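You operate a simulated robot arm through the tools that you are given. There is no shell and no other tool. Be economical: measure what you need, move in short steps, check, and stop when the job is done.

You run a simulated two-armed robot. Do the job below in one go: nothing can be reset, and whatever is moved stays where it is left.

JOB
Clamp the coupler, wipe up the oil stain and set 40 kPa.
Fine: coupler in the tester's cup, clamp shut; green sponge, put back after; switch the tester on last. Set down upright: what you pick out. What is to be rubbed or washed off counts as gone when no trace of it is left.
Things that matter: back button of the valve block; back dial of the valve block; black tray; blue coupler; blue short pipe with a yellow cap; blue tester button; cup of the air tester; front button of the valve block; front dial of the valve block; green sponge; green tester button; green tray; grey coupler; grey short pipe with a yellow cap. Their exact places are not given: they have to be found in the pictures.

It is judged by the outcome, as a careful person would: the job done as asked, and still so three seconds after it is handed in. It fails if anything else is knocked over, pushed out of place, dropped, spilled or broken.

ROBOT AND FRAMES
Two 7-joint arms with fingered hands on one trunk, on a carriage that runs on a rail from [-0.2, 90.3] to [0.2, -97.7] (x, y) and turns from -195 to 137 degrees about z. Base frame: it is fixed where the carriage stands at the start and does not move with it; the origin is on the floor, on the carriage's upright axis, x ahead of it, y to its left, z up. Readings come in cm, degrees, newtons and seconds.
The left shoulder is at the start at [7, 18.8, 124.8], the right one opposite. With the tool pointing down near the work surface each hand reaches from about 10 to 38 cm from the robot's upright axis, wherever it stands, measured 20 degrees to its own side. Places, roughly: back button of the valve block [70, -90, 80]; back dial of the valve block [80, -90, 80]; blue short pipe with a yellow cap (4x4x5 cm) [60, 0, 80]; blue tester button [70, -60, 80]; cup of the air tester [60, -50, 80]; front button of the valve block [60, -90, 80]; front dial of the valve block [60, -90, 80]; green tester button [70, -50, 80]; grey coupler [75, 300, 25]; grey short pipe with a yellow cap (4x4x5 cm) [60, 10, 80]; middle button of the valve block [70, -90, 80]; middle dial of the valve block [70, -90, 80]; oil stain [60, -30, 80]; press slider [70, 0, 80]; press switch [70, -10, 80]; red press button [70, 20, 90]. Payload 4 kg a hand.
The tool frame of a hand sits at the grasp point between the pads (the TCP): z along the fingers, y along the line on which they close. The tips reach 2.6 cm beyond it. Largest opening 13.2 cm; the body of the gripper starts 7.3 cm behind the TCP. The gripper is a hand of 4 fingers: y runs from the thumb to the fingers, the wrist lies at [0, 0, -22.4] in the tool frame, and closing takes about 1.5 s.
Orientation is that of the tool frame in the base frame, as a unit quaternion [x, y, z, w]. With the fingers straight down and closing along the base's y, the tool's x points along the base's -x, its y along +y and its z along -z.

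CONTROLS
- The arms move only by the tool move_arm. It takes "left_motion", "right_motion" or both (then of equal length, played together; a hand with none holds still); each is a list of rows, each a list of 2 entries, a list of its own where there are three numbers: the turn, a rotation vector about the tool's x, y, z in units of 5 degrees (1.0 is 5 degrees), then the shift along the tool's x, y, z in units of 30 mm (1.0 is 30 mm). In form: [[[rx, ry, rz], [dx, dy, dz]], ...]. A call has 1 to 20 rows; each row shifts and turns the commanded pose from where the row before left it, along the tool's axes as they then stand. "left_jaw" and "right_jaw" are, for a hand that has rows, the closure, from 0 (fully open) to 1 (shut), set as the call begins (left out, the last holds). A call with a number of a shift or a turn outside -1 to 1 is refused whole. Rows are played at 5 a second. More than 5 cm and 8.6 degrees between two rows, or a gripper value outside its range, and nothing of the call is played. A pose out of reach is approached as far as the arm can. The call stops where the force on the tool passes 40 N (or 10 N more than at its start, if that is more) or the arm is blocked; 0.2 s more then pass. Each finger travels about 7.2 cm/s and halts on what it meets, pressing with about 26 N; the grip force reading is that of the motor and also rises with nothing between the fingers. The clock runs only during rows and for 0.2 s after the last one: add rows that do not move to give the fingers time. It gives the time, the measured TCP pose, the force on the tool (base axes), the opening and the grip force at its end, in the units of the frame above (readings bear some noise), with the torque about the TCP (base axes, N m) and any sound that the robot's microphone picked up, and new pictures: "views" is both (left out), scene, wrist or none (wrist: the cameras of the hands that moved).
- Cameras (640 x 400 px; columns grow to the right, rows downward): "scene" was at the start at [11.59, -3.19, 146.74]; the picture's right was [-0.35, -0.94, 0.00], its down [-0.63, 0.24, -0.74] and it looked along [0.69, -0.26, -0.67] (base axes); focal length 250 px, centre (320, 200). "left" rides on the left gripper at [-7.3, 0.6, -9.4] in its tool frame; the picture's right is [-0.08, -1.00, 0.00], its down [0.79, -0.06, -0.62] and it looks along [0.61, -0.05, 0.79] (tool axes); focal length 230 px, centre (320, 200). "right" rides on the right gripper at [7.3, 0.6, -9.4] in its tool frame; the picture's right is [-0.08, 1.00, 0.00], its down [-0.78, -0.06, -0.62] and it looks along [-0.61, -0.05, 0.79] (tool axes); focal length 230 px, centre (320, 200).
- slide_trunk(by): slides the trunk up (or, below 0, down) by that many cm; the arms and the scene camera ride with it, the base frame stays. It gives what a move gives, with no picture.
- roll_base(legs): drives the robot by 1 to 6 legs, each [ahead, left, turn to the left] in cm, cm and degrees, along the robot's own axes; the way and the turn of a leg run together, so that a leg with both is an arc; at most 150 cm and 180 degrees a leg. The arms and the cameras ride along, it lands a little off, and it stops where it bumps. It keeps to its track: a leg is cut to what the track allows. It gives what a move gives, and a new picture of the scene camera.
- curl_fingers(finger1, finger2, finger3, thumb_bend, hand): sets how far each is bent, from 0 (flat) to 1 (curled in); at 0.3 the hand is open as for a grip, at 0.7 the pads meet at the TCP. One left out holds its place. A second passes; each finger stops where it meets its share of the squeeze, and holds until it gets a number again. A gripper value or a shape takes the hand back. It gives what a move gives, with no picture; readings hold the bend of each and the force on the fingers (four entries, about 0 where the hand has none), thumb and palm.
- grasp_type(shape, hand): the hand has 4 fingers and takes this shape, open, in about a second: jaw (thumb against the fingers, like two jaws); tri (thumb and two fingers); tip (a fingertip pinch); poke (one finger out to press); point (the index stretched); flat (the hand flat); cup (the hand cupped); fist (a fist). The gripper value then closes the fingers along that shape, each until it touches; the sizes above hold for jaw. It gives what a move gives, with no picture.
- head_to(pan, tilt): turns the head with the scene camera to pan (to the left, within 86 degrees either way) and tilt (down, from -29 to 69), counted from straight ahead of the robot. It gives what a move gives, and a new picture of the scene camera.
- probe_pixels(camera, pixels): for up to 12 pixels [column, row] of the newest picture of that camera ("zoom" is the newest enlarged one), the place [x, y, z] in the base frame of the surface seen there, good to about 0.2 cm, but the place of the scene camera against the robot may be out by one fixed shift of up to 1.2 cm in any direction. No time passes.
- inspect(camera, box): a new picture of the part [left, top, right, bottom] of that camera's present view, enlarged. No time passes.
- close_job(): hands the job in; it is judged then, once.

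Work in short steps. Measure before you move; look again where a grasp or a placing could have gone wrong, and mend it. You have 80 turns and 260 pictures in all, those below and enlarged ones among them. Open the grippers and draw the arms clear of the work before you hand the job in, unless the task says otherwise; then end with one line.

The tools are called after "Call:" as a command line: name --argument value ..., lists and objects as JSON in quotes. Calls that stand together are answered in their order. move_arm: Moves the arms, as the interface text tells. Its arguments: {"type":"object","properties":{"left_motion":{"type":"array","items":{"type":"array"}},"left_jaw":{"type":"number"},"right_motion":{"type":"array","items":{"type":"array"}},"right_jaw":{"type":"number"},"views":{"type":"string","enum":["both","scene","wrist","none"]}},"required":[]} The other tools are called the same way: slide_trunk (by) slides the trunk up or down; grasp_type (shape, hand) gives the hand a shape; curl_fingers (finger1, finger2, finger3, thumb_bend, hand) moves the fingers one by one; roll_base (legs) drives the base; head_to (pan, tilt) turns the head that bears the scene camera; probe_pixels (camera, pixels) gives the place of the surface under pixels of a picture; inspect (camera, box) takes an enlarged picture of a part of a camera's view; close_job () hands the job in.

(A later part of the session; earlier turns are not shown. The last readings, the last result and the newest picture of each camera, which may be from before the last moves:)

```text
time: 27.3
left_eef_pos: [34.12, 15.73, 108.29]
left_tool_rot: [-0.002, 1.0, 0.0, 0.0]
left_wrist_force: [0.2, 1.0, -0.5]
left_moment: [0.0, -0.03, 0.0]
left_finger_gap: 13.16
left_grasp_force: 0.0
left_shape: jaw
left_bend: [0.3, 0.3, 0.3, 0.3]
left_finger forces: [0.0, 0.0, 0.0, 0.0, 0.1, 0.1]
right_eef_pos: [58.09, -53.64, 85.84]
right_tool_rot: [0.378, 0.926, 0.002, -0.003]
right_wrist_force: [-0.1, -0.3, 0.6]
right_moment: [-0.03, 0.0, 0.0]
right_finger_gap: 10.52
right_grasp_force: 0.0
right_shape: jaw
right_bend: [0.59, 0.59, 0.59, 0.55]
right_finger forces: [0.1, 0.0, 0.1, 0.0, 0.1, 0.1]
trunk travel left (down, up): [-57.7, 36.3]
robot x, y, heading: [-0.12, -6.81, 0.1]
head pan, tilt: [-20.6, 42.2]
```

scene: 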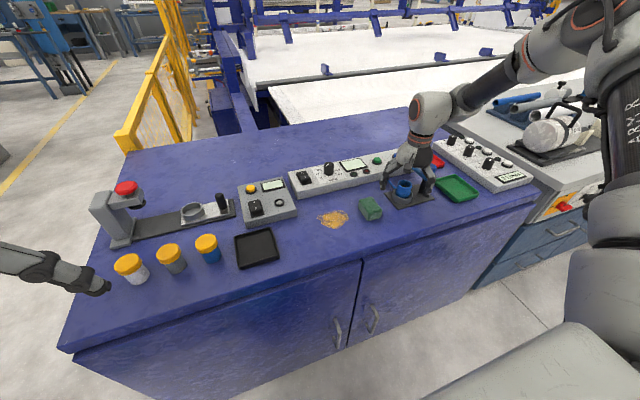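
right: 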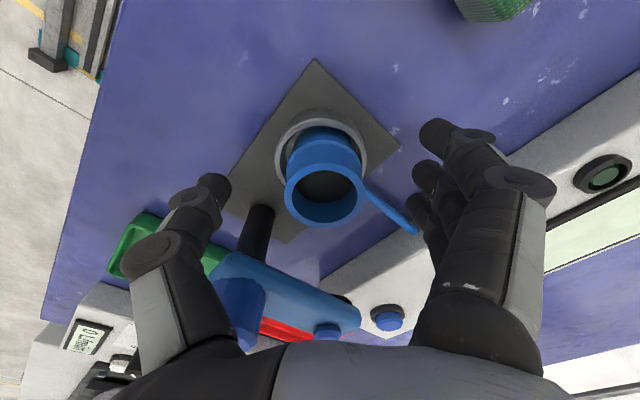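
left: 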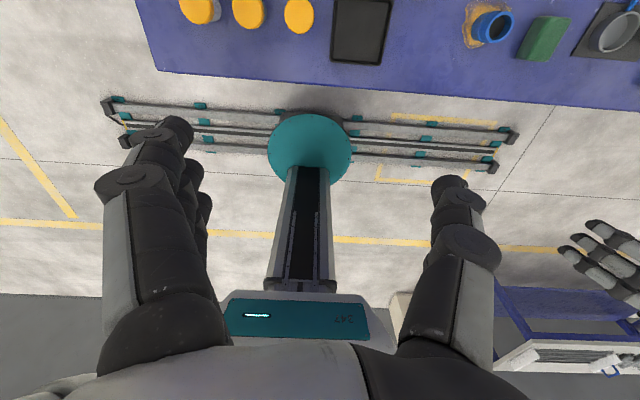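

The coupler stands in the cup and the hand is free of it. I lift 12 cm straight up and shape the hand to poke, to swing the clamp arm.

Call:
move_arm --right_motion '[[[0, 0, 0], [0, 0, -1]], [[0, 0, 0], [0, 0, -1]], [[0, 0, 0], [0, 0, -1]], [[0, 0, 0], [0, 0, -1]]]' --views "none"

Call:
grasp_type --hand "right" --shape "poke"

Call:
move_arm --right_motion '[[[0, 0, 0], [0, 0, 0]]]'

Call:
inspect --camera "scene" --box '[340, 60, 500, 220]'

```text
time: 28.3
left_eef_pos: [34.07, 15.85, 108.29]
left_tool_rot: [-0.003, 1.0, -0.001, 0.001]
left_wrist_force: [1.1, 1.2, -0.7]
left_moment: [-0.03, -0.01, -0.01]
left_finger_gap: 13.19
left_grasp_force: 0.0
left_shape: jaw
left_bend: [0.3, 0.3, 0.3, 0.3]
left_finger forces: [0.0, 0.0, 0.0, 0.0, 0.0, 0.0]
right_eef_pos: [58.17, -53.6, 97.93]
right_tool_rot: [0.379, 0.925, 0.004, -0.002]
right_wrist_force: [0.2, -1.1, 0.4]
right_moment: [0.0, 0.04, 0.03]
right_finger_gap: 10.52
right_grasp_force: 0.1
right_shape: jaw
right_bend: [0.59, 0.59, 0.59, 0.55]
right_finger forces: [0.0, 0.0, 0.0, 0.0, 0.0, 0.1]
trunk travel left (down, up): [-57.7, 36.3]
robot x, y, heading: [0.38, -6.78, 0.3]
head pan, tilt: [-20.6, 42.2]
```

```text
time: 29.2
left_eef_pos: [33.97, 15.82, 108.24]
left_tool_rot: [-0.002, 1.0, 0.0, 0.0]
left_wrist_force: [0.4, 0.0, 0.8]
left_moment: [-0.05, 0.02, -0.02]
left_finger_gap: 13.19
left_grasp_force: 0.0
left_shape: jaw
left_bend: [0.3, 0.3, 0.3, 0.3]
left_finger forces: [0.1, 0.0, 0.0, 0.1, 0.0, 0.0]
right_eef_pos: [58.32, -53.69, 97.8]
right_tool_rot: [0.379, 0.925, 0.003, -0.002]
right_wrist_force: [0.7, 0.0, 0.5]
right_moment: [0.0, 0.0, -0.01]
right_finger_gap: 0.0
right_grasp_force: 0.0
right_shape: poke
right_bend: [1.0, 1.0, 1.0, 0.46]
right_finger forces: [0.0, 0.1, 0.0, 0.1, 0.0, 0.0]
trunk travel left (down, up): [-57.7, 36.3]
robot x, y, heading: [0.35, -6.84, 0.0]
head pan, tilt: [-20.6, 42.2]
```

```text
time: 29.6
left_eef_pos: [34.08, 15.66, 108.24]
left_tool_rot: [-0.003, 1.0, 0.0, 0.0]
left_wrist_force: [0.4, 0.1, 0.0]
left_moment: [0.01, 0.01, 0.0]
left_finger_gap: 13.22
left_grasp_force: 0.1
left_shape: jaw
left_bend: [0.3, 0.3, 0.3, 0.3]
left_finger forces: [0.1, 0.1, 0.1, 0.1, 0.0, 0.0]
right_eef_pos: [58.26, -53.74, 97.71]
right_tool_rot: [0.379, 0.926, 0.003, -0.002]
right_wrist_force: [-0.4, -0.1, 0.5]
right_moment: [0.03, -0.02, 0.02]
right_finger_gap: 0.01
right_grasp_force: 0.1
right_shape: poke
right_bend: [1.0, 1.0, 1.0, 0.46]
right_finger forces: [0.0, 0.1, 0.1, 0.1, 0.0, 0.1]
trunk travel left (down, up): [-57.7, 36.3]
robot x, y, heading: [-0.11, -6.89, 0.1]
head pan, tilt: [-20.6, 42.2]
```

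scene: 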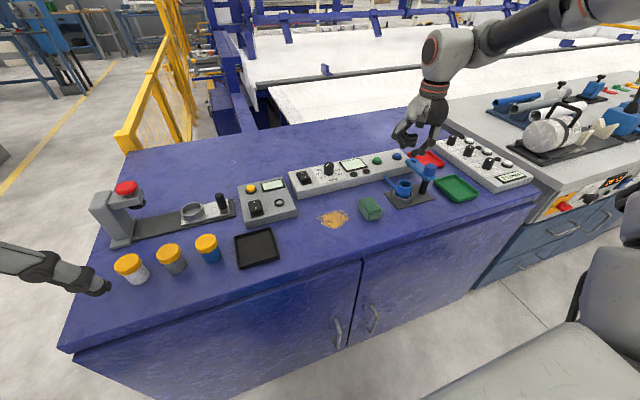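
right: 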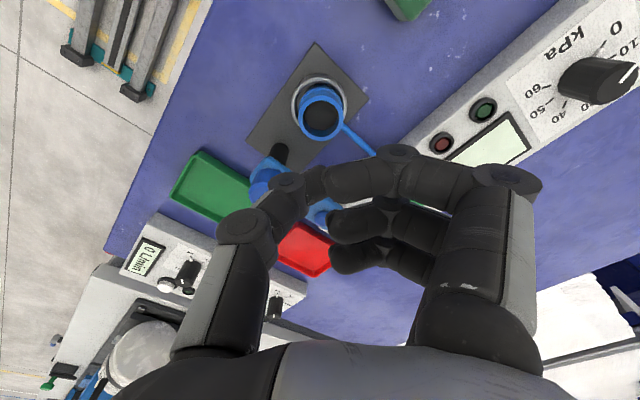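

```text
2.50 times, centred on (420, 140) of scene
```

zoom: 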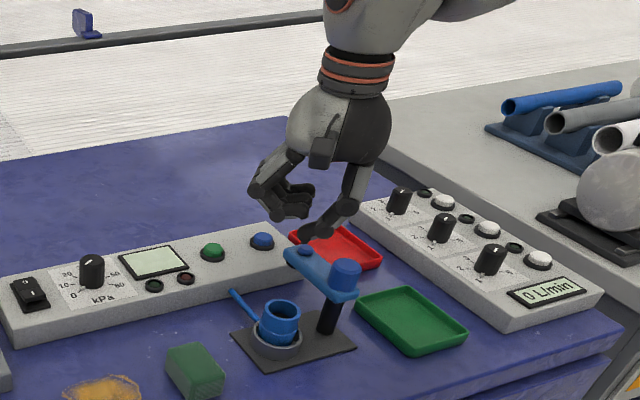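

Poke stretches the thumb rather than giving a clean point, so I try the "point" shape and find where the index tip lies.

Call:
grasp_type --hand "right" --shape "point"

Call:
move_arm --right_motion '[[[0, 0, 0], [0, 0, 0]]]' --views "wrist"

Call:
inspect --camera "scene" --box '[340, 60, 500, 220]'

```text
time: 30.5
left_eef_pos: [34.03, 15.81, 108.22]
left_tool_rot: [-0.003, 1.0, 0.001, -0.001]
left_wrist_force: [-0.4, 0.1, 0.0]
left_moment: [0.01, 0.03, -0.03]
left_finger_gap: 13.21
left_grasp_force: 0.1
left_shape: jaw
left_bend: [0.3, 0.3, 0.3, 0.3]
left_finger forces: [0.0, 0.1, 0.1, 0.0, 0.0, 0.0]
right_eef_pos: [58.34, -53.83, 97.8]
right_tool_rot: [0.379, 0.925, 0.002, -0.002]
right_wrist_force: [0.5, 0.0, 1.1]
right_moment: [0.0, 0.03, -0.01]
right_finger_gap: 12.59
right_grasp_force: 0.1
right_shape: point
right_bend: [0.28, 1.0, 1.0, 0.54]
right_finger forces: [0.1, 0.0, 0.0, 0.1, 0.0, 0.0]
trunk travel left (down, up): [-57.7, 36.3]
robot x, y, heading: [-0.01, -6.56, 0.0]
head pan, tilt: [-20.6, 42.2]
```

```text
time: 30.9
left_eef_pos: [34.0, 15.77, 108.24]
left_tool_rot: [-0.003, 1.0, -0.001, 0.001]
left_wrist_force: [-0.3, 0.5, 0.7]
left_moment: [0.02, -0.01, 0.01]
left_finger_gap: 13.19
left_grasp_force: 0.1
left_shape: jaw
left_bend: [0.3, 0.3, 0.3, 0.3]
left_finger forces: [0.1, 0.0, 0.1, 0.0, 0.0, 0.0]
right_eef_pos: [58.34, -53.73, 97.85]
right_tool_rot: [0.379, 0.925, 0.003, -0.002]
right_wrist_force: [-0.3, -0.2, -0.4]
right_moment: [-0.01, -0.02, 0.0]
right_finger_gap: 12.62
right_grasp_force: 0.1
right_shape: point
right_bend: [0.28, 1.0, 1.0, 0.54]
right_finger forces: [0.1, 0.0, 0.1, 0.1, 0.1, 0.0]
trunk travel left (down, up): [-57.7, 36.3]
robot x, y, heading: [0.31, -6.74, 0.0]
head pan, tilt: [-20.6, 42.2]
```

right: 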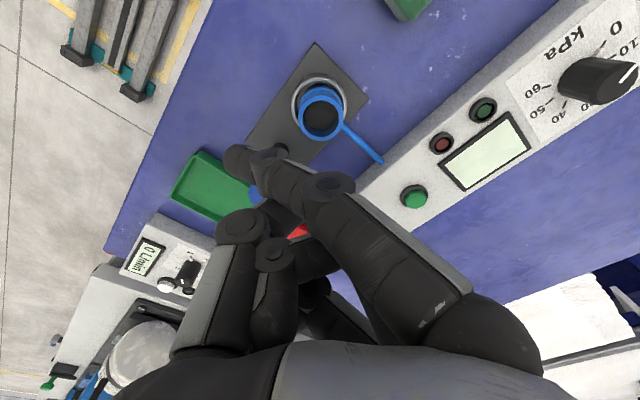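

```text
2.50 times, centred on (420, 140) of scene
```

zoom: 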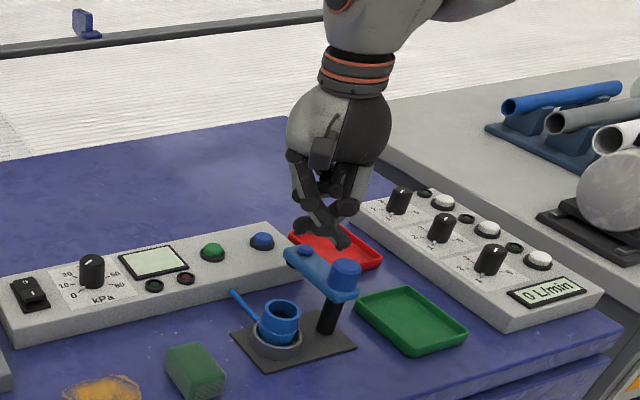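

The index tip appears at about (238,157) in the wrist picture; I probe it to learn its offset from the TCP.

Call:
probe_pixels --camera "right" --pixels '[[232, 155], [238, 150], [238, 160], [238, 170], [250, 165], [262, 160], [270, 175], [228, 162]]'

Call:
inspect --camera "right" --box '[180, 120, 360, 232]'

```text
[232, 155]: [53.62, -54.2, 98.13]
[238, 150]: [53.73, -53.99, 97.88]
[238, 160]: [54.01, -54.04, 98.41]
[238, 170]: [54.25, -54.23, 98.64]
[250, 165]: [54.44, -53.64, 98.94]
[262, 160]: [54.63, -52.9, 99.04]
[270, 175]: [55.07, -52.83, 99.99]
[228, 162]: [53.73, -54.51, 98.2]
```

```text
3.56 times, centred on (270, 176) of right
```

zoom: 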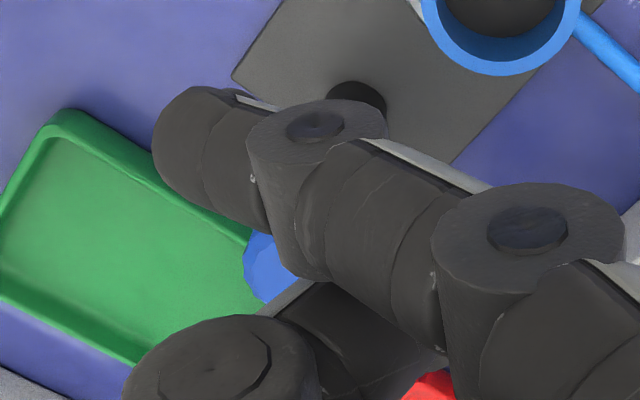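

The pointing finger sits slantwise, not protruding below the hand. I try the "tip" pinch closed, which should give a narrow point near the TCP.

Call:
grasp_type --hand "right" --shape "tip"

Call:
move_arm --right_motion '[[[0, 0, 0], [0, 0, 0]], [[0, 0, 0], [0, 0, 0]], [[0, 0, 0], [0, 0, 0]], [[0, 0, 0], [0, 0, 0]], [[0, 0, 0], [0, 0, 0]], [[0, 0, 0], [0, 0, 0]], [[0, 0, 0], [0, 0, 0]]]' --right_jaw 1 --views "wrist"

Call:
inspect --camera "scene" --box '[340, 60, 500, 220]'

```text
time: 31.8
left_eef_pos: [33.83, 15.65, 108.18]
left_tool_rot: [-0.002, 1.0, 0.0, 0.0]
left_wrist_force: [-0.4, -0.1, -0.8]
left_moment: [0.01, 0.02, 0.02]
left_finger_gap: 13.19
left_grasp_force: 0.1
left_shape: jaw
left_bend: [0.3, 0.3, 0.3, 0.3]
left_finger forces: [0.0, 0.0, 0.1, 0.1, 0.1, 0.0]
right_eef_pos: [58.24, -53.74, 97.81]
right_tool_rot: [0.379, 0.925, 0.003, -0.003]
right_wrist_force: [-0.6, 0.6, -0.3]
right_moment: [0.05, -0.01, -0.01]
right_finger_gap: 13.18
right_grasp_force: 0.1
right_shape: tip
right_bend: [0.0, 0.3, 0.0, 0.3]
right_finger forces: [0.1, 0.0, 0.0, 0.0, 0.0, 0.0]
trunk travel left (down, up): [-57.7, 36.3]
robot x, y, heading: [0.39, -6.56, 0.1]
head pan, tilt: [-20.6, 42.2]
```

```text
time: 33.4
left_eef_pos: [34.03, 15.69, 108.33]
left_tool_rot: [-0.002, 1.0, 0.0, -0.001]
left_wrist_force: [-0.1, 0.1, -0.2]
left_moment: [-0.04, 0.02, -0.02]
left_finger_gap: 13.17
left_grasp_force: 0.1
left_shape: jaw
left_bend: [0.3, 0.3, 0.3, 0.3]
left_finger forces: [0.1, 0.0, 0.0, 0.0, 0.1, 0.0]
right_eef_pos: [58.23, -53.73, 97.86]
right_tool_rot: [0.378, 0.926, 0.002, -0.003]
right_wrist_force: [0.4, 0.6, 0.0]
right_moment: [0.0, 0.0, 0.02]
right_finger_gap: 0.01
right_grasp_force: 25.8
right_shape: tip
right_bend: [0.23, 0.62, 0.23, 0.67]
right_finger forces: [0.0, 0.0, 0.0, 0.0, 0.1, 0.0]
trunk travel left (down, up): [-57.7, 36.3]
robot x, y, heading: [0.08, -6.78, 0.1]
head pan, tilt: [-20.6, 42.2]
```

right: 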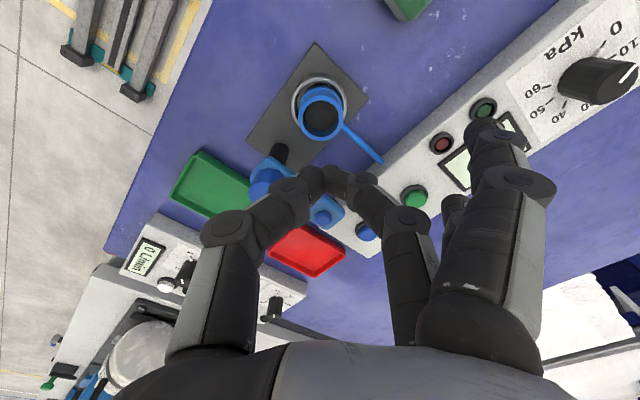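

```text
2.50 times, centred on (420, 140) of scene
```

zoom: 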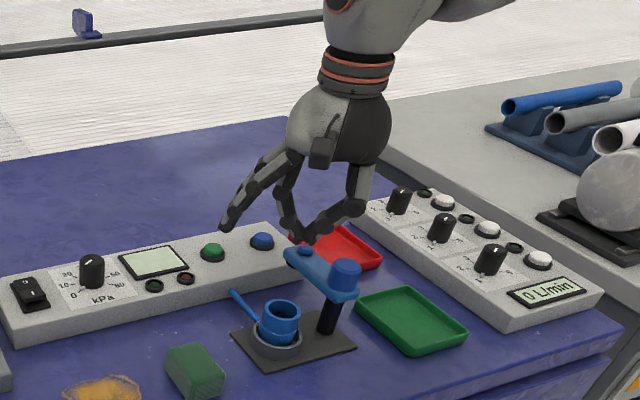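

The middle finger and thumb meet at the TCP, but the other two stick out. I curl fingers 1 and 3 in so only the pinch protrudes.

Call:
curl_fingers --hand "right" --finger1 1 --finger3 1 --finger2 0.62 --thumb_bend 0.67

Call:
move_arm --right_motion '[[[0, 0, 0], [0, 0, 0]]]' --views "wrist"

Call:
inspect --camera "scene" --box '[380, 80, 480, 200]'

```text
time: 34.4
left_eef_pos: [34.01, 15.75, 108.29]
left_tool_rot: [-0.003, 1.0, 0.0, 0.001]
left_wrist_force: [0.3, 0.6, -0.2]
left_moment: [0.04, 0.01, 0.0]
left_finger_gap: 13.16
left_grasp_force: 0.0
left_shape: jaw
left_bend: [0.3, 0.3, 0.3, 0.3]
left_finger forces: [0.0, 0.0, 0.0, 0.1, 0.1, 0.1]
right_eef_pos: [58.25, -53.72, 97.91]
right_tool_rot: [0.378, 0.926, 0.003, -0.002]
right_wrist_force: [-0.3, -0.6, 0.5]
right_moment: [-0.02, 0.0, -0.02]
right_finger_gap: 3.95
right_grasp_force: 0.1
right_shape: fingers
right_bend: [1.0, 0.62, 1.0, 0.67]
right_finger forces: [0.0, 0.0, 0.0, 0.0, 0.0, 0.0]
trunk travel left (down, up): [-57.7, 36.3]
robot x, y, heading: [0.3, -6.64, 0.2]
head pan, tilt: [-20.6, 42.2]
```

```text
time: 34.8
left_eef_pos: [34.11, 15.66, 108.3]
left_tool_rot: [-0.002, 1.0, -0.001, 0.0]
left_wrist_force: [0.5, 0.5, -0.1]
left_moment: [-0.01, -0.01, -0.05]
left_finger_gap: 13.19
left_grasp_force: 0.0
left_shape: jaw
left_bend: [0.3, 0.3, 0.3, 0.3]
left_finger forces: [0.1, 0.0, 0.0, 0.0, 0.1, 0.0]
right_eef_pos: [58.21, -53.78, 97.88]
right_tool_rot: [0.378, 0.926, 0.003, -0.003]
right_wrist_force: [0.2, 0.3, -1.1]
right_moment: [0.03, 0.01, 0.0]
right_finger_gap: 3.97
right_grasp_force: 0.1
right_shape: fingers
right_bend: [1.0, 0.62, 1.0, 0.67]
right_finger forces: [0.1, 0.0, 0.0, 0.0, 0.0, 0.0]
trunk travel left (down, up): [-57.7, 36.3]
robot x, y, heading: [-0.11, -6.89, 0.2]
head pan, tilt: [-20.6, 42.2]
```

right: 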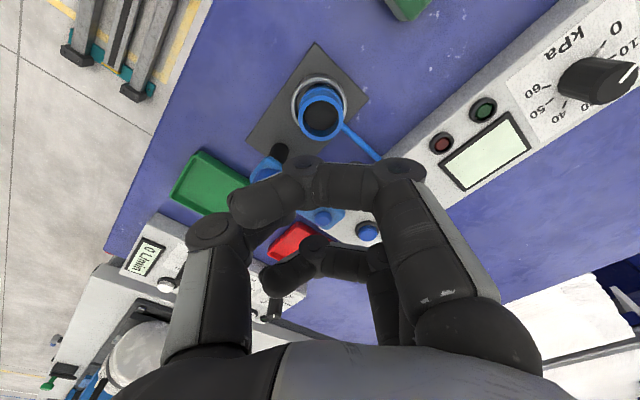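

```text
3.33 times, centred on (430, 140) of scene
```

zoom: 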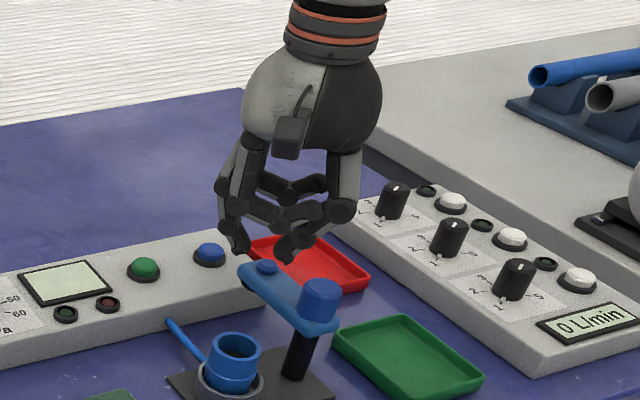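

To swing the clamp I'd rather use the closed hand as a blade in the original orientation, pushing +y and then -x, which keeps the knuckles off the hub knob. I raise, turn back 45°, close the jaw and drive to y≈-22.

Call:
move_arm --right_motion '[[[0, 0, -1], [0, 0, -0.5]], [[0, 0, -1], [0, 0, -0.5]], [[0, 0, -1], [0, 0, -0.5]], [[0, 0, -1], [0, 0, -0.5]], [[0, 0, -1], [0, 0, 0]], [[0, 0, -1], [0, 0, 0]], [[0, 0, -1], [0, 0, 0]], [[0, 0, -1], [0, 0, 0]], [[0, 0, -1], [0, 0, 0]], [[0, 0, 0], [0, 0, 0]]]' --views "none"

Call:
grasp_type --hand "right" --shape "jaw"

Call:
roll_base --legs '[[0, -15, 0]]'

Call:
move_arm --right_motion '[[[0, 0, 0], [0, 0, 0]], [[0, 0, 0], [0, 0, 0]], [[0, 0, 0], [0, 0, 0]], [[0, 0, 0], [0, 0, 0]], [[0, 0, 0], [0, 0, 0]], [[0, 0, 0], [0, 0, 0]], [[0, 0, 0], [0, 0, 0]]]' --right_jaw 1

```text
time: 37.0
left_eef_pos: [34.11, 15.66, 108.3]
left_tool_rot: [-0.003, 1.0, 0.0, 0.0]
left_wrist_force: [-0.2, 0.4, 0.2]
left_moment: [0.02, -0.01, 0.01]
left_finger_gap: 13.18
left_grasp_force: 0.0
left_shape: jaw
left_bend: [0.3, 0.3, 0.3, 0.3]
left_finger forces: [0.1, 0.0, 0.1, 0.1, 0.0, 0.0]
right_eef_pos: [58.26, -53.79, 103.77]
right_tool_rot: [-0.005, 1.0, 0.003, -0.001]
right_wrist_force: [-0.3, -0.6, -0.9]
right_moment: [0.03, 0.03, -0.02]
right_finger_gap: 3.97
right_grasp_force: 0.1
right_shape: fingers
right_bend: [1.0, 0.62, 1.0, 0.67]
right_finger forces: [0.0, 0.0, 0.0, 0.1, 0.1, 0.0]
trunk travel left (down, up): [-57.7, 36.3]
robot x, y, heading: [-0.18, -6.99, 0.1]
head pan, tilt: [-20.6, 42.2]
```

```text
time: 37.9
left_eef_pos: [34.05, 15.68, 108.27]
left_tool_rot: [-0.003, 1.0, -0.001, 0.0]
left_wrist_force: [-0.2, -0.2, -0.1]
left_moment: [-0.02, -0.01, 0.03]
left_finger_gap: 13.18
left_grasp_force: 0.1
left_shape: jaw
left_bend: [0.3, 0.3, 0.3, 0.3]
left_finger forces: [0.1, 0.0, 0.0, 0.0, 0.0, 0.1]
right_eef_pos: [58.26, -53.82, 104.0]
right_tool_rot: [-0.004, 1.0, 0.003, -0.002]
right_wrist_force: [-0.3, 0.1, -0.9]
right_moment: [0.01, 0.01, -0.02]
right_finger_gap: 13.21
right_grasp_force: 0.1
right_shape: jaw
right_bend: [0.3, 0.3, 0.3, 0.3]
right_finger forces: [0.0, 0.0, 0.1, 0.0, 0.0, 0.0]
trunk travel left (down, up): [-57.7, 36.3]
robot x, y, heading: [-0.22, -6.51, 0.4]
head pan, tilt: [-20.6, 42.2]
```

```text
time: 39.3
left_eef_pos: [33.98, 1.0, 108.25]
left_tool_rot: [-0.003, 1.0, 0.0, 0.0]
left_wrist_force: [-0.1, -0.2, 0.1]
left_moment: [0.02, 0.03, -0.01]
left_finger_gap: 13.19
left_grasp_force: 0.0
left_shape: jaw
left_bend: [0.3, 0.3, 0.3, 0.3]
left_finger forces: [0.0, 0.0, 0.0, 0.1, 0.0, 0.0]
right_eef_pos: [58.26, -68.58, 103.81]
right_tool_rot: [-0.005, 1.0, 0.003, -0.002]
right_wrist_force: [0.2, -0.4, -0.3]
right_moment: [0.01, -0.02, -0.03]
right_finger_gap: 13.18
right_grasp_force: 0.1
right_shape: jaw
right_bend: [0.3, 0.3, 0.3, 0.3]
right_finger forces: [0.0, 0.1, 0.0, 0.0, 0.0, 0.0]
trunk travel left (down, up): [-57.7, 36.3]
robot x, y, heading: [0.1, -21.58, 0.2]
head pan, tilt: [-20.6, 42.2]
```

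scene: 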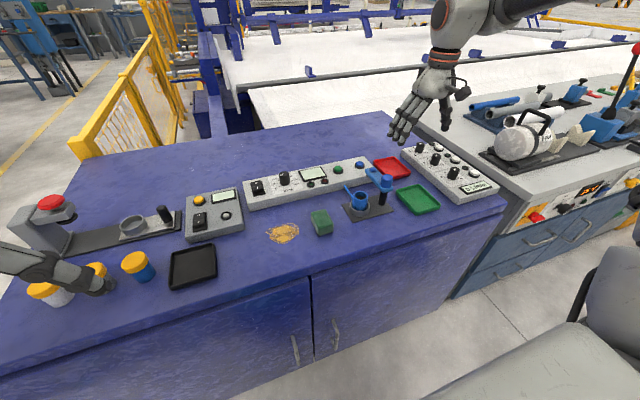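

```text
time: 40.9
left_eef_pos: [34.02, 0.87, 108.26]
left_tool_rot: [-0.003, 1.0, 0.001, 0.001]
left_wrist_force: [-0.4, -0.3, -1.3]
left_moment: [0.03, -0.03, -0.02]
left_finger_gap: 13.18
left_grasp_force: 0.1
left_shape: jaw
left_bend: [0.3, 0.3, 0.3, 0.3]
left_finger forces: [0.0, 0.0, 0.0, 0.1, 0.0, 0.0]
right_eef_pos: [58.13, -68.56, 103.87]
right_tool_rot: [-0.005, 1.0, 0.004, -0.002]
right_wrist_force: [-0.7, 0.0, -0.5]
right_moment: [0.02, 0.0, -0.01]
right_finger_gap: 0.0
right_grasp_force: 25.6
right_shape: jaw
right_bend: [0.68, 0.58, 0.68, 0.66]
right_finger forces: [0.1, 0.1, 0.1, 0.0, 0.0, 0.1]
trunk travel left (down, up): [-57.7, 36.3]
robot x, y, heading: [0.02, -21.73, 0.2]
head pan, tilt: [-20.6, 42.2]
```

scene: 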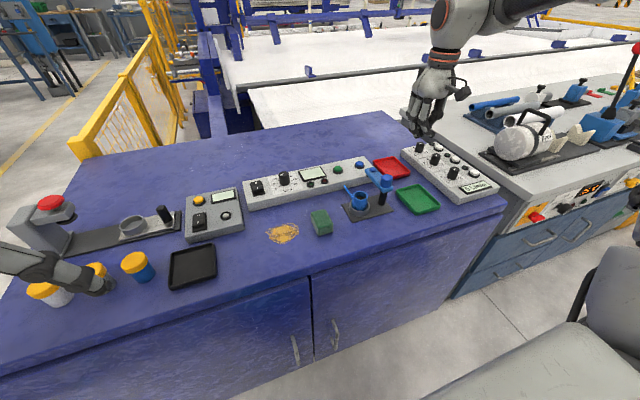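
right: 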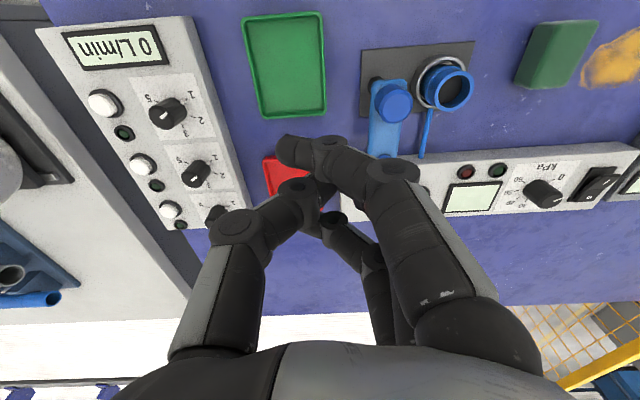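

The hand is now closed above y=-68.6. I probe the finger tips to know their heights relative to the TCP.

Call:
probe_pixels --camera "right" --pixels '[[282, 152], [295, 140], [330, 141], [345, 160], [385, 172], [300, 190], [280, 200], [335, 218], [393, 100], [385, 120]]'

Call:
inspect --camera "scene" --box '[370, 40, 490, 190]'

```text
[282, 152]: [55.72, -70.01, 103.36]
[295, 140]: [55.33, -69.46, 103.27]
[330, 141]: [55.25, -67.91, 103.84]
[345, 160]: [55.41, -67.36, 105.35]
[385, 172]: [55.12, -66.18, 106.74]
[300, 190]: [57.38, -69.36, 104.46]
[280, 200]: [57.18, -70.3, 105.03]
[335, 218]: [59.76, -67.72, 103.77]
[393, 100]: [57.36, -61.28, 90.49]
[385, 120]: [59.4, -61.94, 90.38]
```

```text
2.67 times, centred on (430, 115) of scene
```

zoom: 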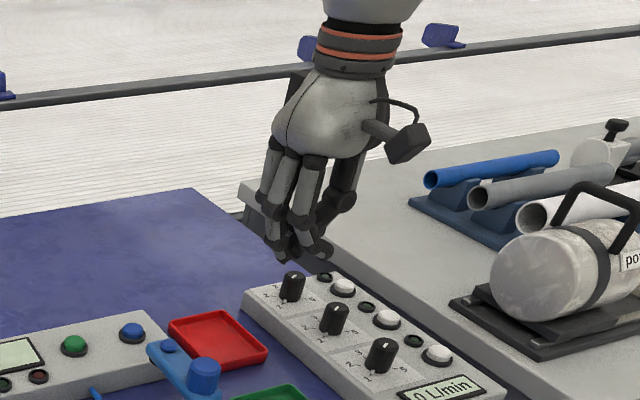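

Tips are about 1 cm below the TCP, so the blade is usable. I drive 12 cm further right for reach and then position the hand at about (66.5,-67,100), behind the clamp arm.

Call:
roll_base --legs '[[0, -12, 0]]'

Call:
move_arm --right_motion '[[[0, 0, 0], [-0.7, 1, 0]], [[0, 0, 0], [-0.7, 1, 0]], [[0, 0, 0], [-0.7, 1, 0]], [[0, 0, 0], [-0.7, 1, 0]], [[0, 0, 0], [0, 0.5, 0.5]], [[0, 0, 0], [0, 0, 0.8]], [[0, 0, 0], [0, 0, 0]]]'

Call:
inspect --camera "scene" --box '[300, 60, 460, 220]'

```text
time: 42.1
left_eef_pos: [34.01, -10.81, 108.28]
left_tool_rot: [-0.004, 1.0, -0.001, 0.0]
left_wrist_force: [-0.7, 0.1, -0.6]
left_moment: [0.01, 0.03, 0.01]
left_finger_gap: 13.17
left_grasp_force: 0.0
left_shape: jaw
left_bend: [0.3, 0.3, 0.3, 0.3]
left_finger forces: [0.1, 0.0, 0.0, 0.0, 0.0, 0.1]
right_eef_pos: [58.35, -80.19, 103.92]
right_tool_rot: [-0.007, 1.0, 0.004, -0.002]
right_wrist_force: [-0.5, -0.6, -0.4]
right_moment: [-0.02, -0.01, 0.0]
right_finger_gap: 0.0
right_grasp_force: 26.6
right_shape: jaw
right_bend: [0.68, 0.58, 0.68, 0.66]
right_finger forces: [0.1, 0.0, 0.1, 0.0, 0.1, 0.1]
trunk travel left (down, up): [-57.7, 36.3]
robot x, y, heading: [0.07, -33.28, 0.5]
head pan, tilt: [-20.6, 42.2]
```

scene: 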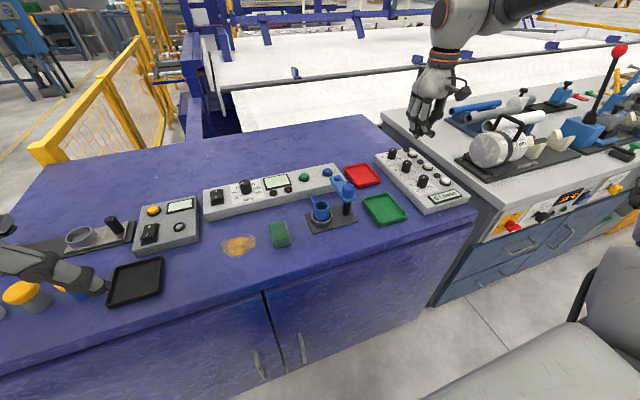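

```text
time: 43.7
left_eef_pos: [33.99, -10.82, 108.24]
left_tool_rot: [-0.004, 1.0, 0.0, 0.001]
left_wrist_force: [0.4, -0.2, -0.4]
left_moment: [0.01, 0.0, -0.01]
left_finger_gap: 13.2
left_grasp_force: 0.1
left_shape: jaw
left_bend: [0.3, 0.3, 0.3, 0.3]
left_finger forces: [0.0, 0.1, 0.1, 0.1, 0.0, 0.1]
right_eef_pos: [66.57, -66.66, 99.97]
right_tool_rot: [-0.006, 1.0, 0.004, 0.0]
right_wrist_force: [-0.5, 0.7, 0.3]
right_moment: [-0.02, 0.0, 0.0]
right_finger_gap: 0.0
right_grasp_force: 25.5
right_shape: jaw
right_bend: [0.68, 0.58, 0.68, 0.66]
right_finger forces: [0.1, 0.0, 0.1, 0.0, 0.1, 0.1]
trunk travel left (down, up): [-57.7, 36.3]
robot x, y, heading: [0.03, -33.45, 0.4]
head pan, tilt: [-20.6, 42.2]
```

scene: 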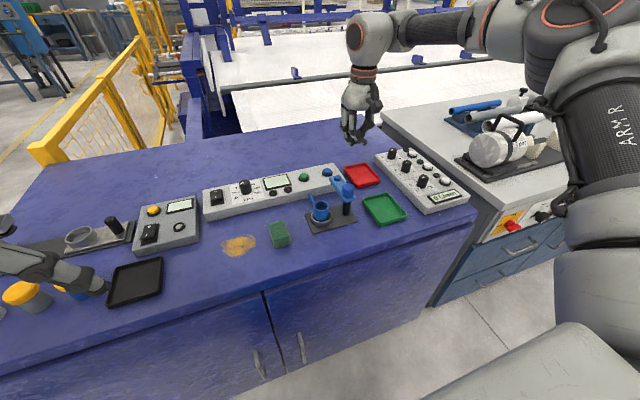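
right: 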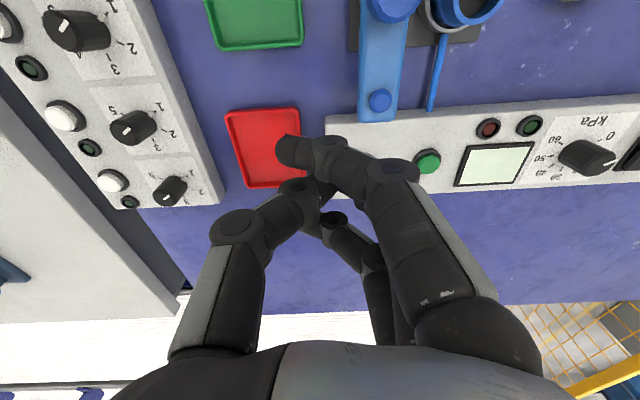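

```text
2.50 times, centred on (380, 140) of scene
```

zoom: 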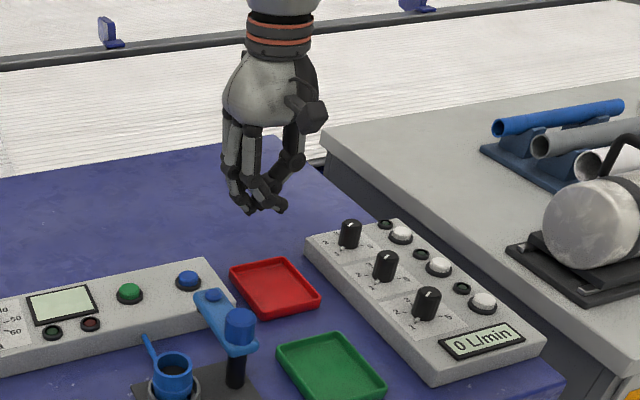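

The hand is behind the arm at (66.6,-66.7); I lower to z≈87.2, checking the forces.

Call:
move_arm --right_motion '[[[0, 0, 0], [0, 0, 1]], [[0, 0, 0], [0, 0, 1]], [[0, 0, 0], [0, 0, 1]], [[0, 0, 0], [0, 0, 1]], [[0, 0, 0], [0, 0, 0.25]], [[0, 0, 0], [0, 0, 0]]]'

Call:
inspect --camera "scene" --box '[290, 110, 400, 220]'

```text
time: 45.1
left_eef_pos: [34.02, -10.9, 108.2]
left_tool_rot: [-0.005, 1.0, 0.0, 0.001]
left_wrist_force: [0.0, -0.3, -0.8]
left_moment: [0.0, 0.0, 0.03]
left_finger_gap: 13.2
left_grasp_force: 0.0
left_shape: jaw
left_bend: [0.3, 0.3, 0.3, 0.3]
left_finger forces: [0.1, 0.1, 0.0, 0.0, 0.0, 0.0]
right_eef_pos: [66.65, -66.57, 87.17]
right_tool_rot: [-0.007, 1.0, 0.003, -0.001]
right_wrist_force: [-0.3, -0.7, 0.6]
right_moment: [0.01, -0.02, 0.03]
right_finger_gap: 0.02
right_grasp_force: 26.3
right_shape: jaw
right_bend: [0.68, 0.58, 0.68, 0.66]
right_finger forces: [0.0, 0.8, 0.0, 0.1, 0.0, 0.1]
trunk travel left (down, up): [-57.7, 36.3]
robot x, y, heading: [0.28, -33.84, 0.4]
head pan, tilt: [-20.6, 42.2]
```

scene: 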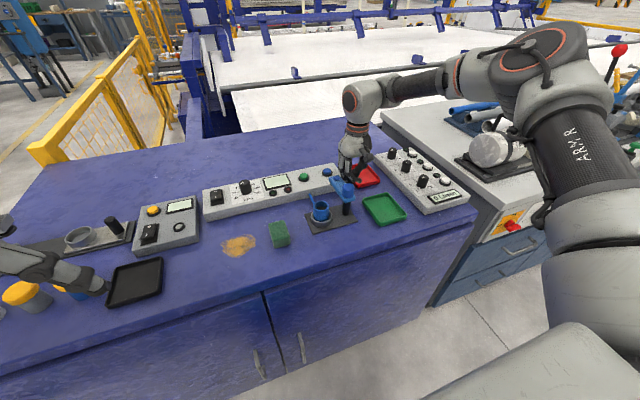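
right: 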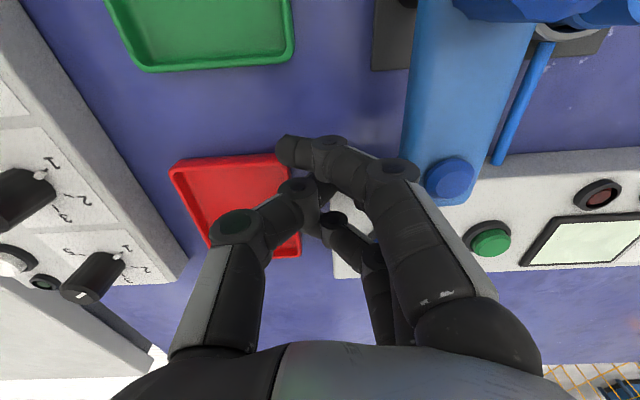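

```text
3.64 times, centred on (345, 165) of scene
```

zoom: 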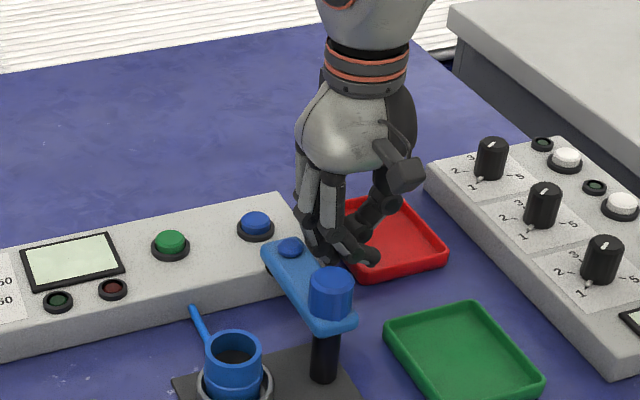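

Tips sit beside the arm's end with no force. I push +y in small steps, 5 cm.

Call:
move_arm --right_motion '[[[0, 0, 0], [0, 0.3, 0]], [[0, 0, 0], [0, 0.3, 0]], [[0, 0, 0], [0, 0.3, 0]], [[0, 0, 0], [0, 0.3, 0]], [[0, 0, 0], [0, 0.3, 0]], [[0, 0, 0], [0, 0.2, 0]]]'

Call:
inspect --camera "scene" --box '[290, 110, 400, 220]'

```text
time: 46.5
left_eef_pos: [34.05, -10.96, 108.28]
left_tool_rot: [-0.005, 1.0, 0.001, 0.001]
left_wrist_force: [0.6, -1.2, -1.4]
left_moment: [-0.01, 0.0, 0.0]
left_finger_gap: 13.19
left_grasp_force: 0.0
left_shape: jaw
left_bend: [0.3, 0.3, 0.3, 0.3]
left_finger forces: [0.0, 0.0, 0.0, 0.1, 0.1, 0.0]
right_eef_pos: [65.16, -62.18, 87.81]
right_tool_rot: [-0.006, 1.0, 0.005, -0.001]
right_wrist_force: [-0.3, -0.9, -0.2]
right_moment: [0.0, -0.02, 0.03]
right_finger_gap: 0.01
right_grasp_force: 26.3
right_shape: jaw
right_bend: [0.68, 0.58, 0.68, 0.66]
right_finger forces: [0.0, 0.4, 0.0, 0.0, 0.1, 0.0]
right hand out of reach, approached as far as the arm can: row 3, 4, 5
trunk travel left (down, up): [-57.7, 36.3]
robot x, y, heading: [-0.13, -32.99, 0.6]
head pan, tilt: [-20.6, 42.2]
```

scene: 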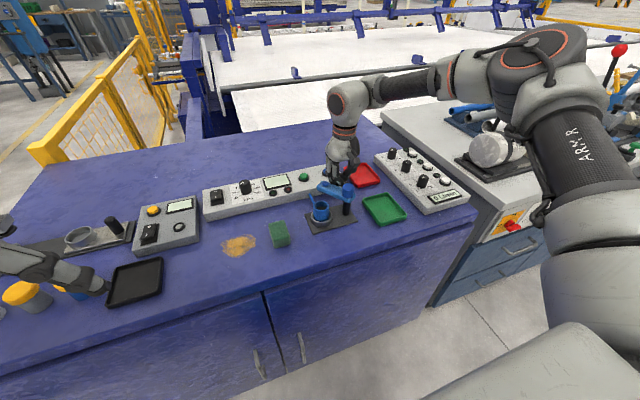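
right: 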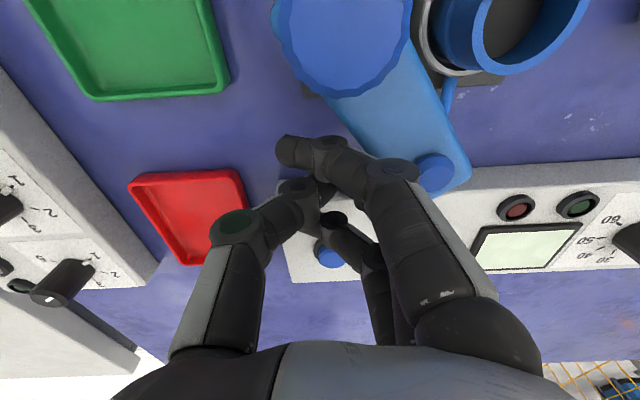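

```text
3.64 times, centred on (345, 165) of scene
```

zoom: 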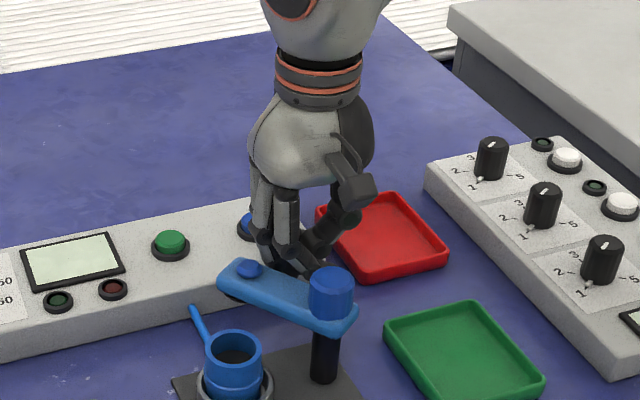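

The arm has swung about 30°. I continue, pushing +y while drawing back a bit to stay in reach.

Call:
move_arm --right_motion '[[[0, 0, 0], [0.1, 0.25, 0.07]], [[0, 0, 0], [0.1, 0.25, 0.07]], [[0, 0, 0], [0.1, 0.3, 0.06]], [[0, 0, 0], [0.1, 0.3, 0]], [[0, 0, 0], [0.1, 0.3, 0]], [[0, 0, 0], [0.15, 0.2, 0]]]'

Call:
inspect --camera "scene" --box '[290, 110, 400, 220]'

```text
time: 47.9
left_eef_pos: [34.35, -11.03, 108.07]
left_tool_rot: [-0.004, 1.0, 0.0, -0.001]
left_wrist_force: [0.5, 0.0, 0.4]
left_moment: [0.02, 0.01, -0.01]
left_finger_gap: 13.21
left_grasp_force: 0.0
left_shape: jaw
left_bend: [0.3, 0.3, 0.3, 0.3]
left_finger forces: [0.1, 0.1, 0.0, 0.0, 0.1, 0.0]
right_eef_pos: [62.88, -58.34, 87.36]
right_tool_rot: [-0.005, 1.0, 0.004, 0.0]
right_wrist_force: [29.0, -8.3, -3.5]
right_moment: [0.1, -0.1, 0.31]
right_finger_gap: 0.0
right_grasp_force: 26.0
right_shape: jaw
right_bend: [0.69, 0.58, 0.68, 0.66]
right_finger forces: [28.9, 0.0, 0.0, 0.0, 0.0, 0.0]
right hand out of reach, approached as far as the arm can: row 1, 3, 5
trunk travel left (down, up): [-57.7, 36.3]
robot x, y, heading: [0.0, -34.03, 0.6]
head pan, tilt: [-20.6, 42.2]
```

scene: 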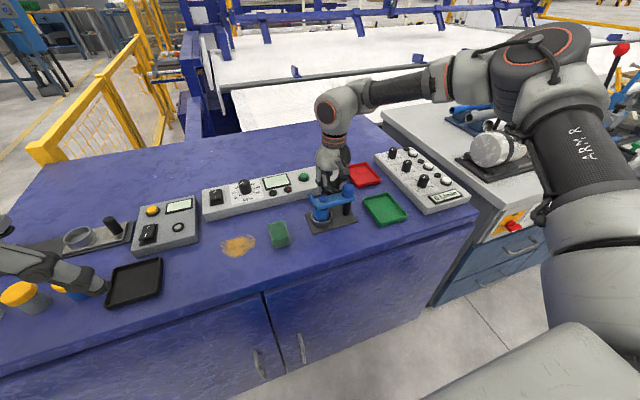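
right: 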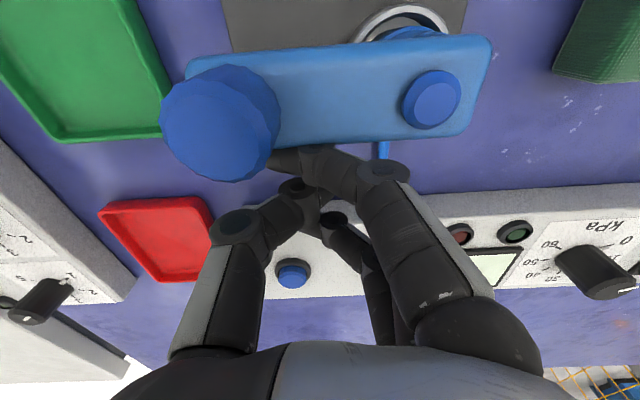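

```text
3.64 times, centred on (345, 165) of scene
```

zoom: 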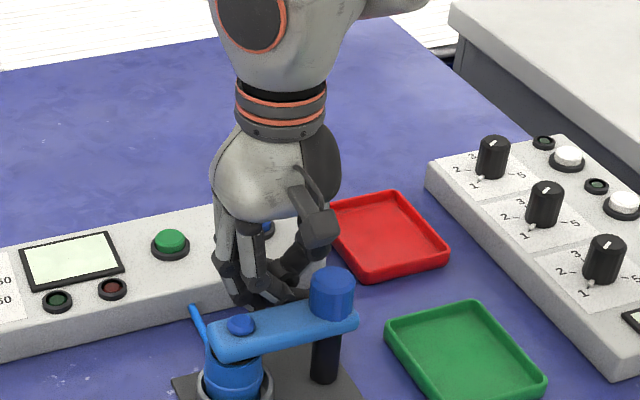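

The force of 29 N suggests the arm has reached its stop over the coupler. I probe it to confirm.

Call:
probe_pixels --camera "right" --pixels '[[432, 95], [222, 115], [470, 60], [440, 131], [320, 140], [320, 52]]'

Call:
inspect --camera "right" --box '[150, 0, 540, 200]'

```text
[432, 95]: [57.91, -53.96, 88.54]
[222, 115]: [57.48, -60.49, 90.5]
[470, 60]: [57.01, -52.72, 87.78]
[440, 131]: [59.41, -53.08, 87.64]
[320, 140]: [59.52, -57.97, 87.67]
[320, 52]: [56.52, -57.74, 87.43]
```

```text
1.64 times, centred on (345, 100) of right
```

zoom: 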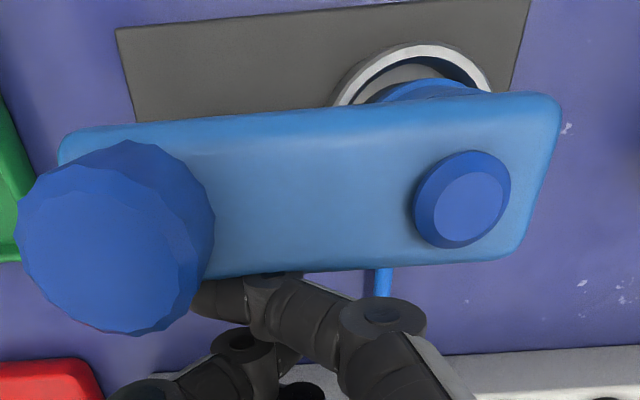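

The clamp lies along y, centred over the cup, at its stop. I back off 1 cm, lift, and look at it.

Call:
move_arm --right_motion '[[[0, 0, 0], [-0.15, 0, 0]], [[0, 0, 0], [-0.15, 0, -0.5]], [[0, 0, 0], [0, 0, -1]], [[0, 0, 0], [0, 0, -1]], [[0, 0, 0], [0, 0, -1]], [[0, 0, 0], [0, 0, -1]], [[0, 0, 0], [0, 1, 0]], [[0, 0, 0], [0, 1, 0]], [[0, 0, 0], [0, 1, 0]], [[0, 0, 0], [0, 1, 0]]]'

Call:
inspect --camera "scene" --box '[280, 150, 380, 250]'

```text
time: 50.1
left_eef_pos: [34.08, -10.92, 108.37]
left_tool_rot: [-0.004, 1.0, 0.0, 0.001]
left_wrist_force: [0.1, -0.6, 0.0]
left_moment: [-0.01, -0.02, -0.04]
left_finger_gap: 13.19
left_grasp_force: 0.0
left_shape: jaw
left_bend: [0.3, 0.3, 0.3, 0.3]
left_finger forces: [0.0, 0.1, 0.0, 0.0, 0.1, 0.0]
right_eef_pos: [58.43, -51.17, 101.22]
right_tool_rot: [-0.006, 1.0, 0.005, -0.001]
right_wrist_force: [0.2, 0.7, 0.5]
right_moment: [0.02, 0.01, 0.02]
right_finger_gap: 0.01
right_grasp_force: 25.8
right_shape: jaw
right_bend: [0.68, 0.58, 0.68, 0.66]
right_finger forces: [0.0, 0.0, 0.0, 0.0, 0.1, 0.0]
right hand out of reach, approached as far as the arm can: row 1, 7, 8, 9, 10
trunk travel left (down, up): [-57.7, 36.3]
robot x, y, heading: [-0.09, -33.72, 0.4]
head pan, tilt: [-20.6, 42.2]
```

scene: 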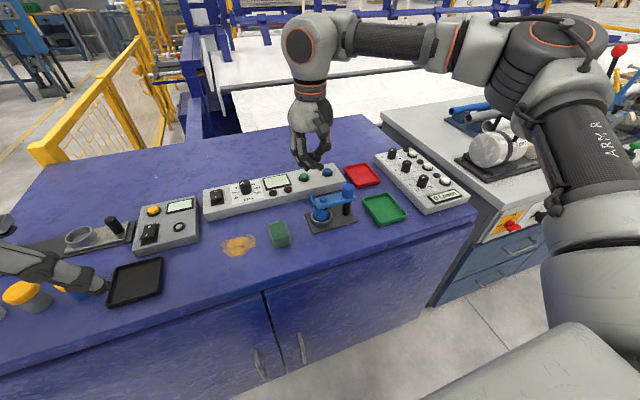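
right: 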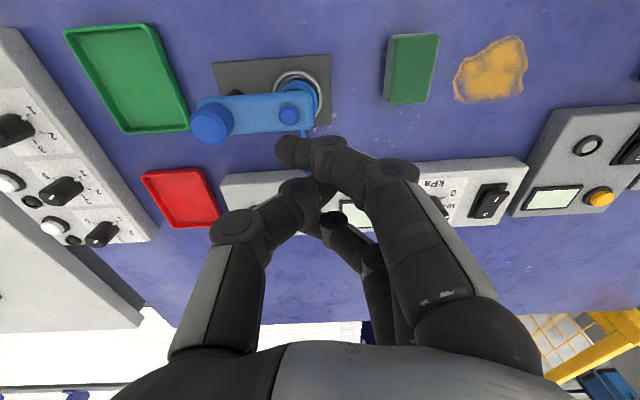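

```text
4.00 times, centred on (330, 200) of scene
```

zoom: 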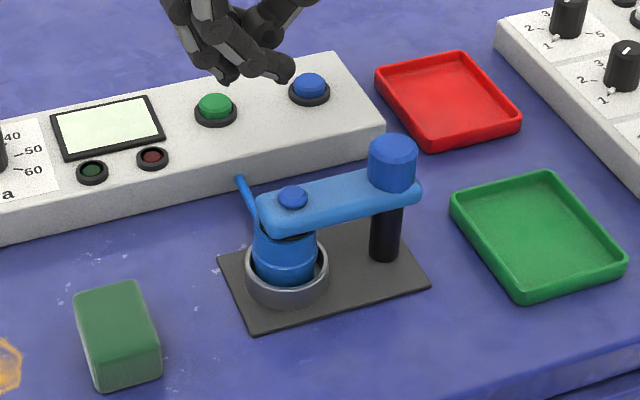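

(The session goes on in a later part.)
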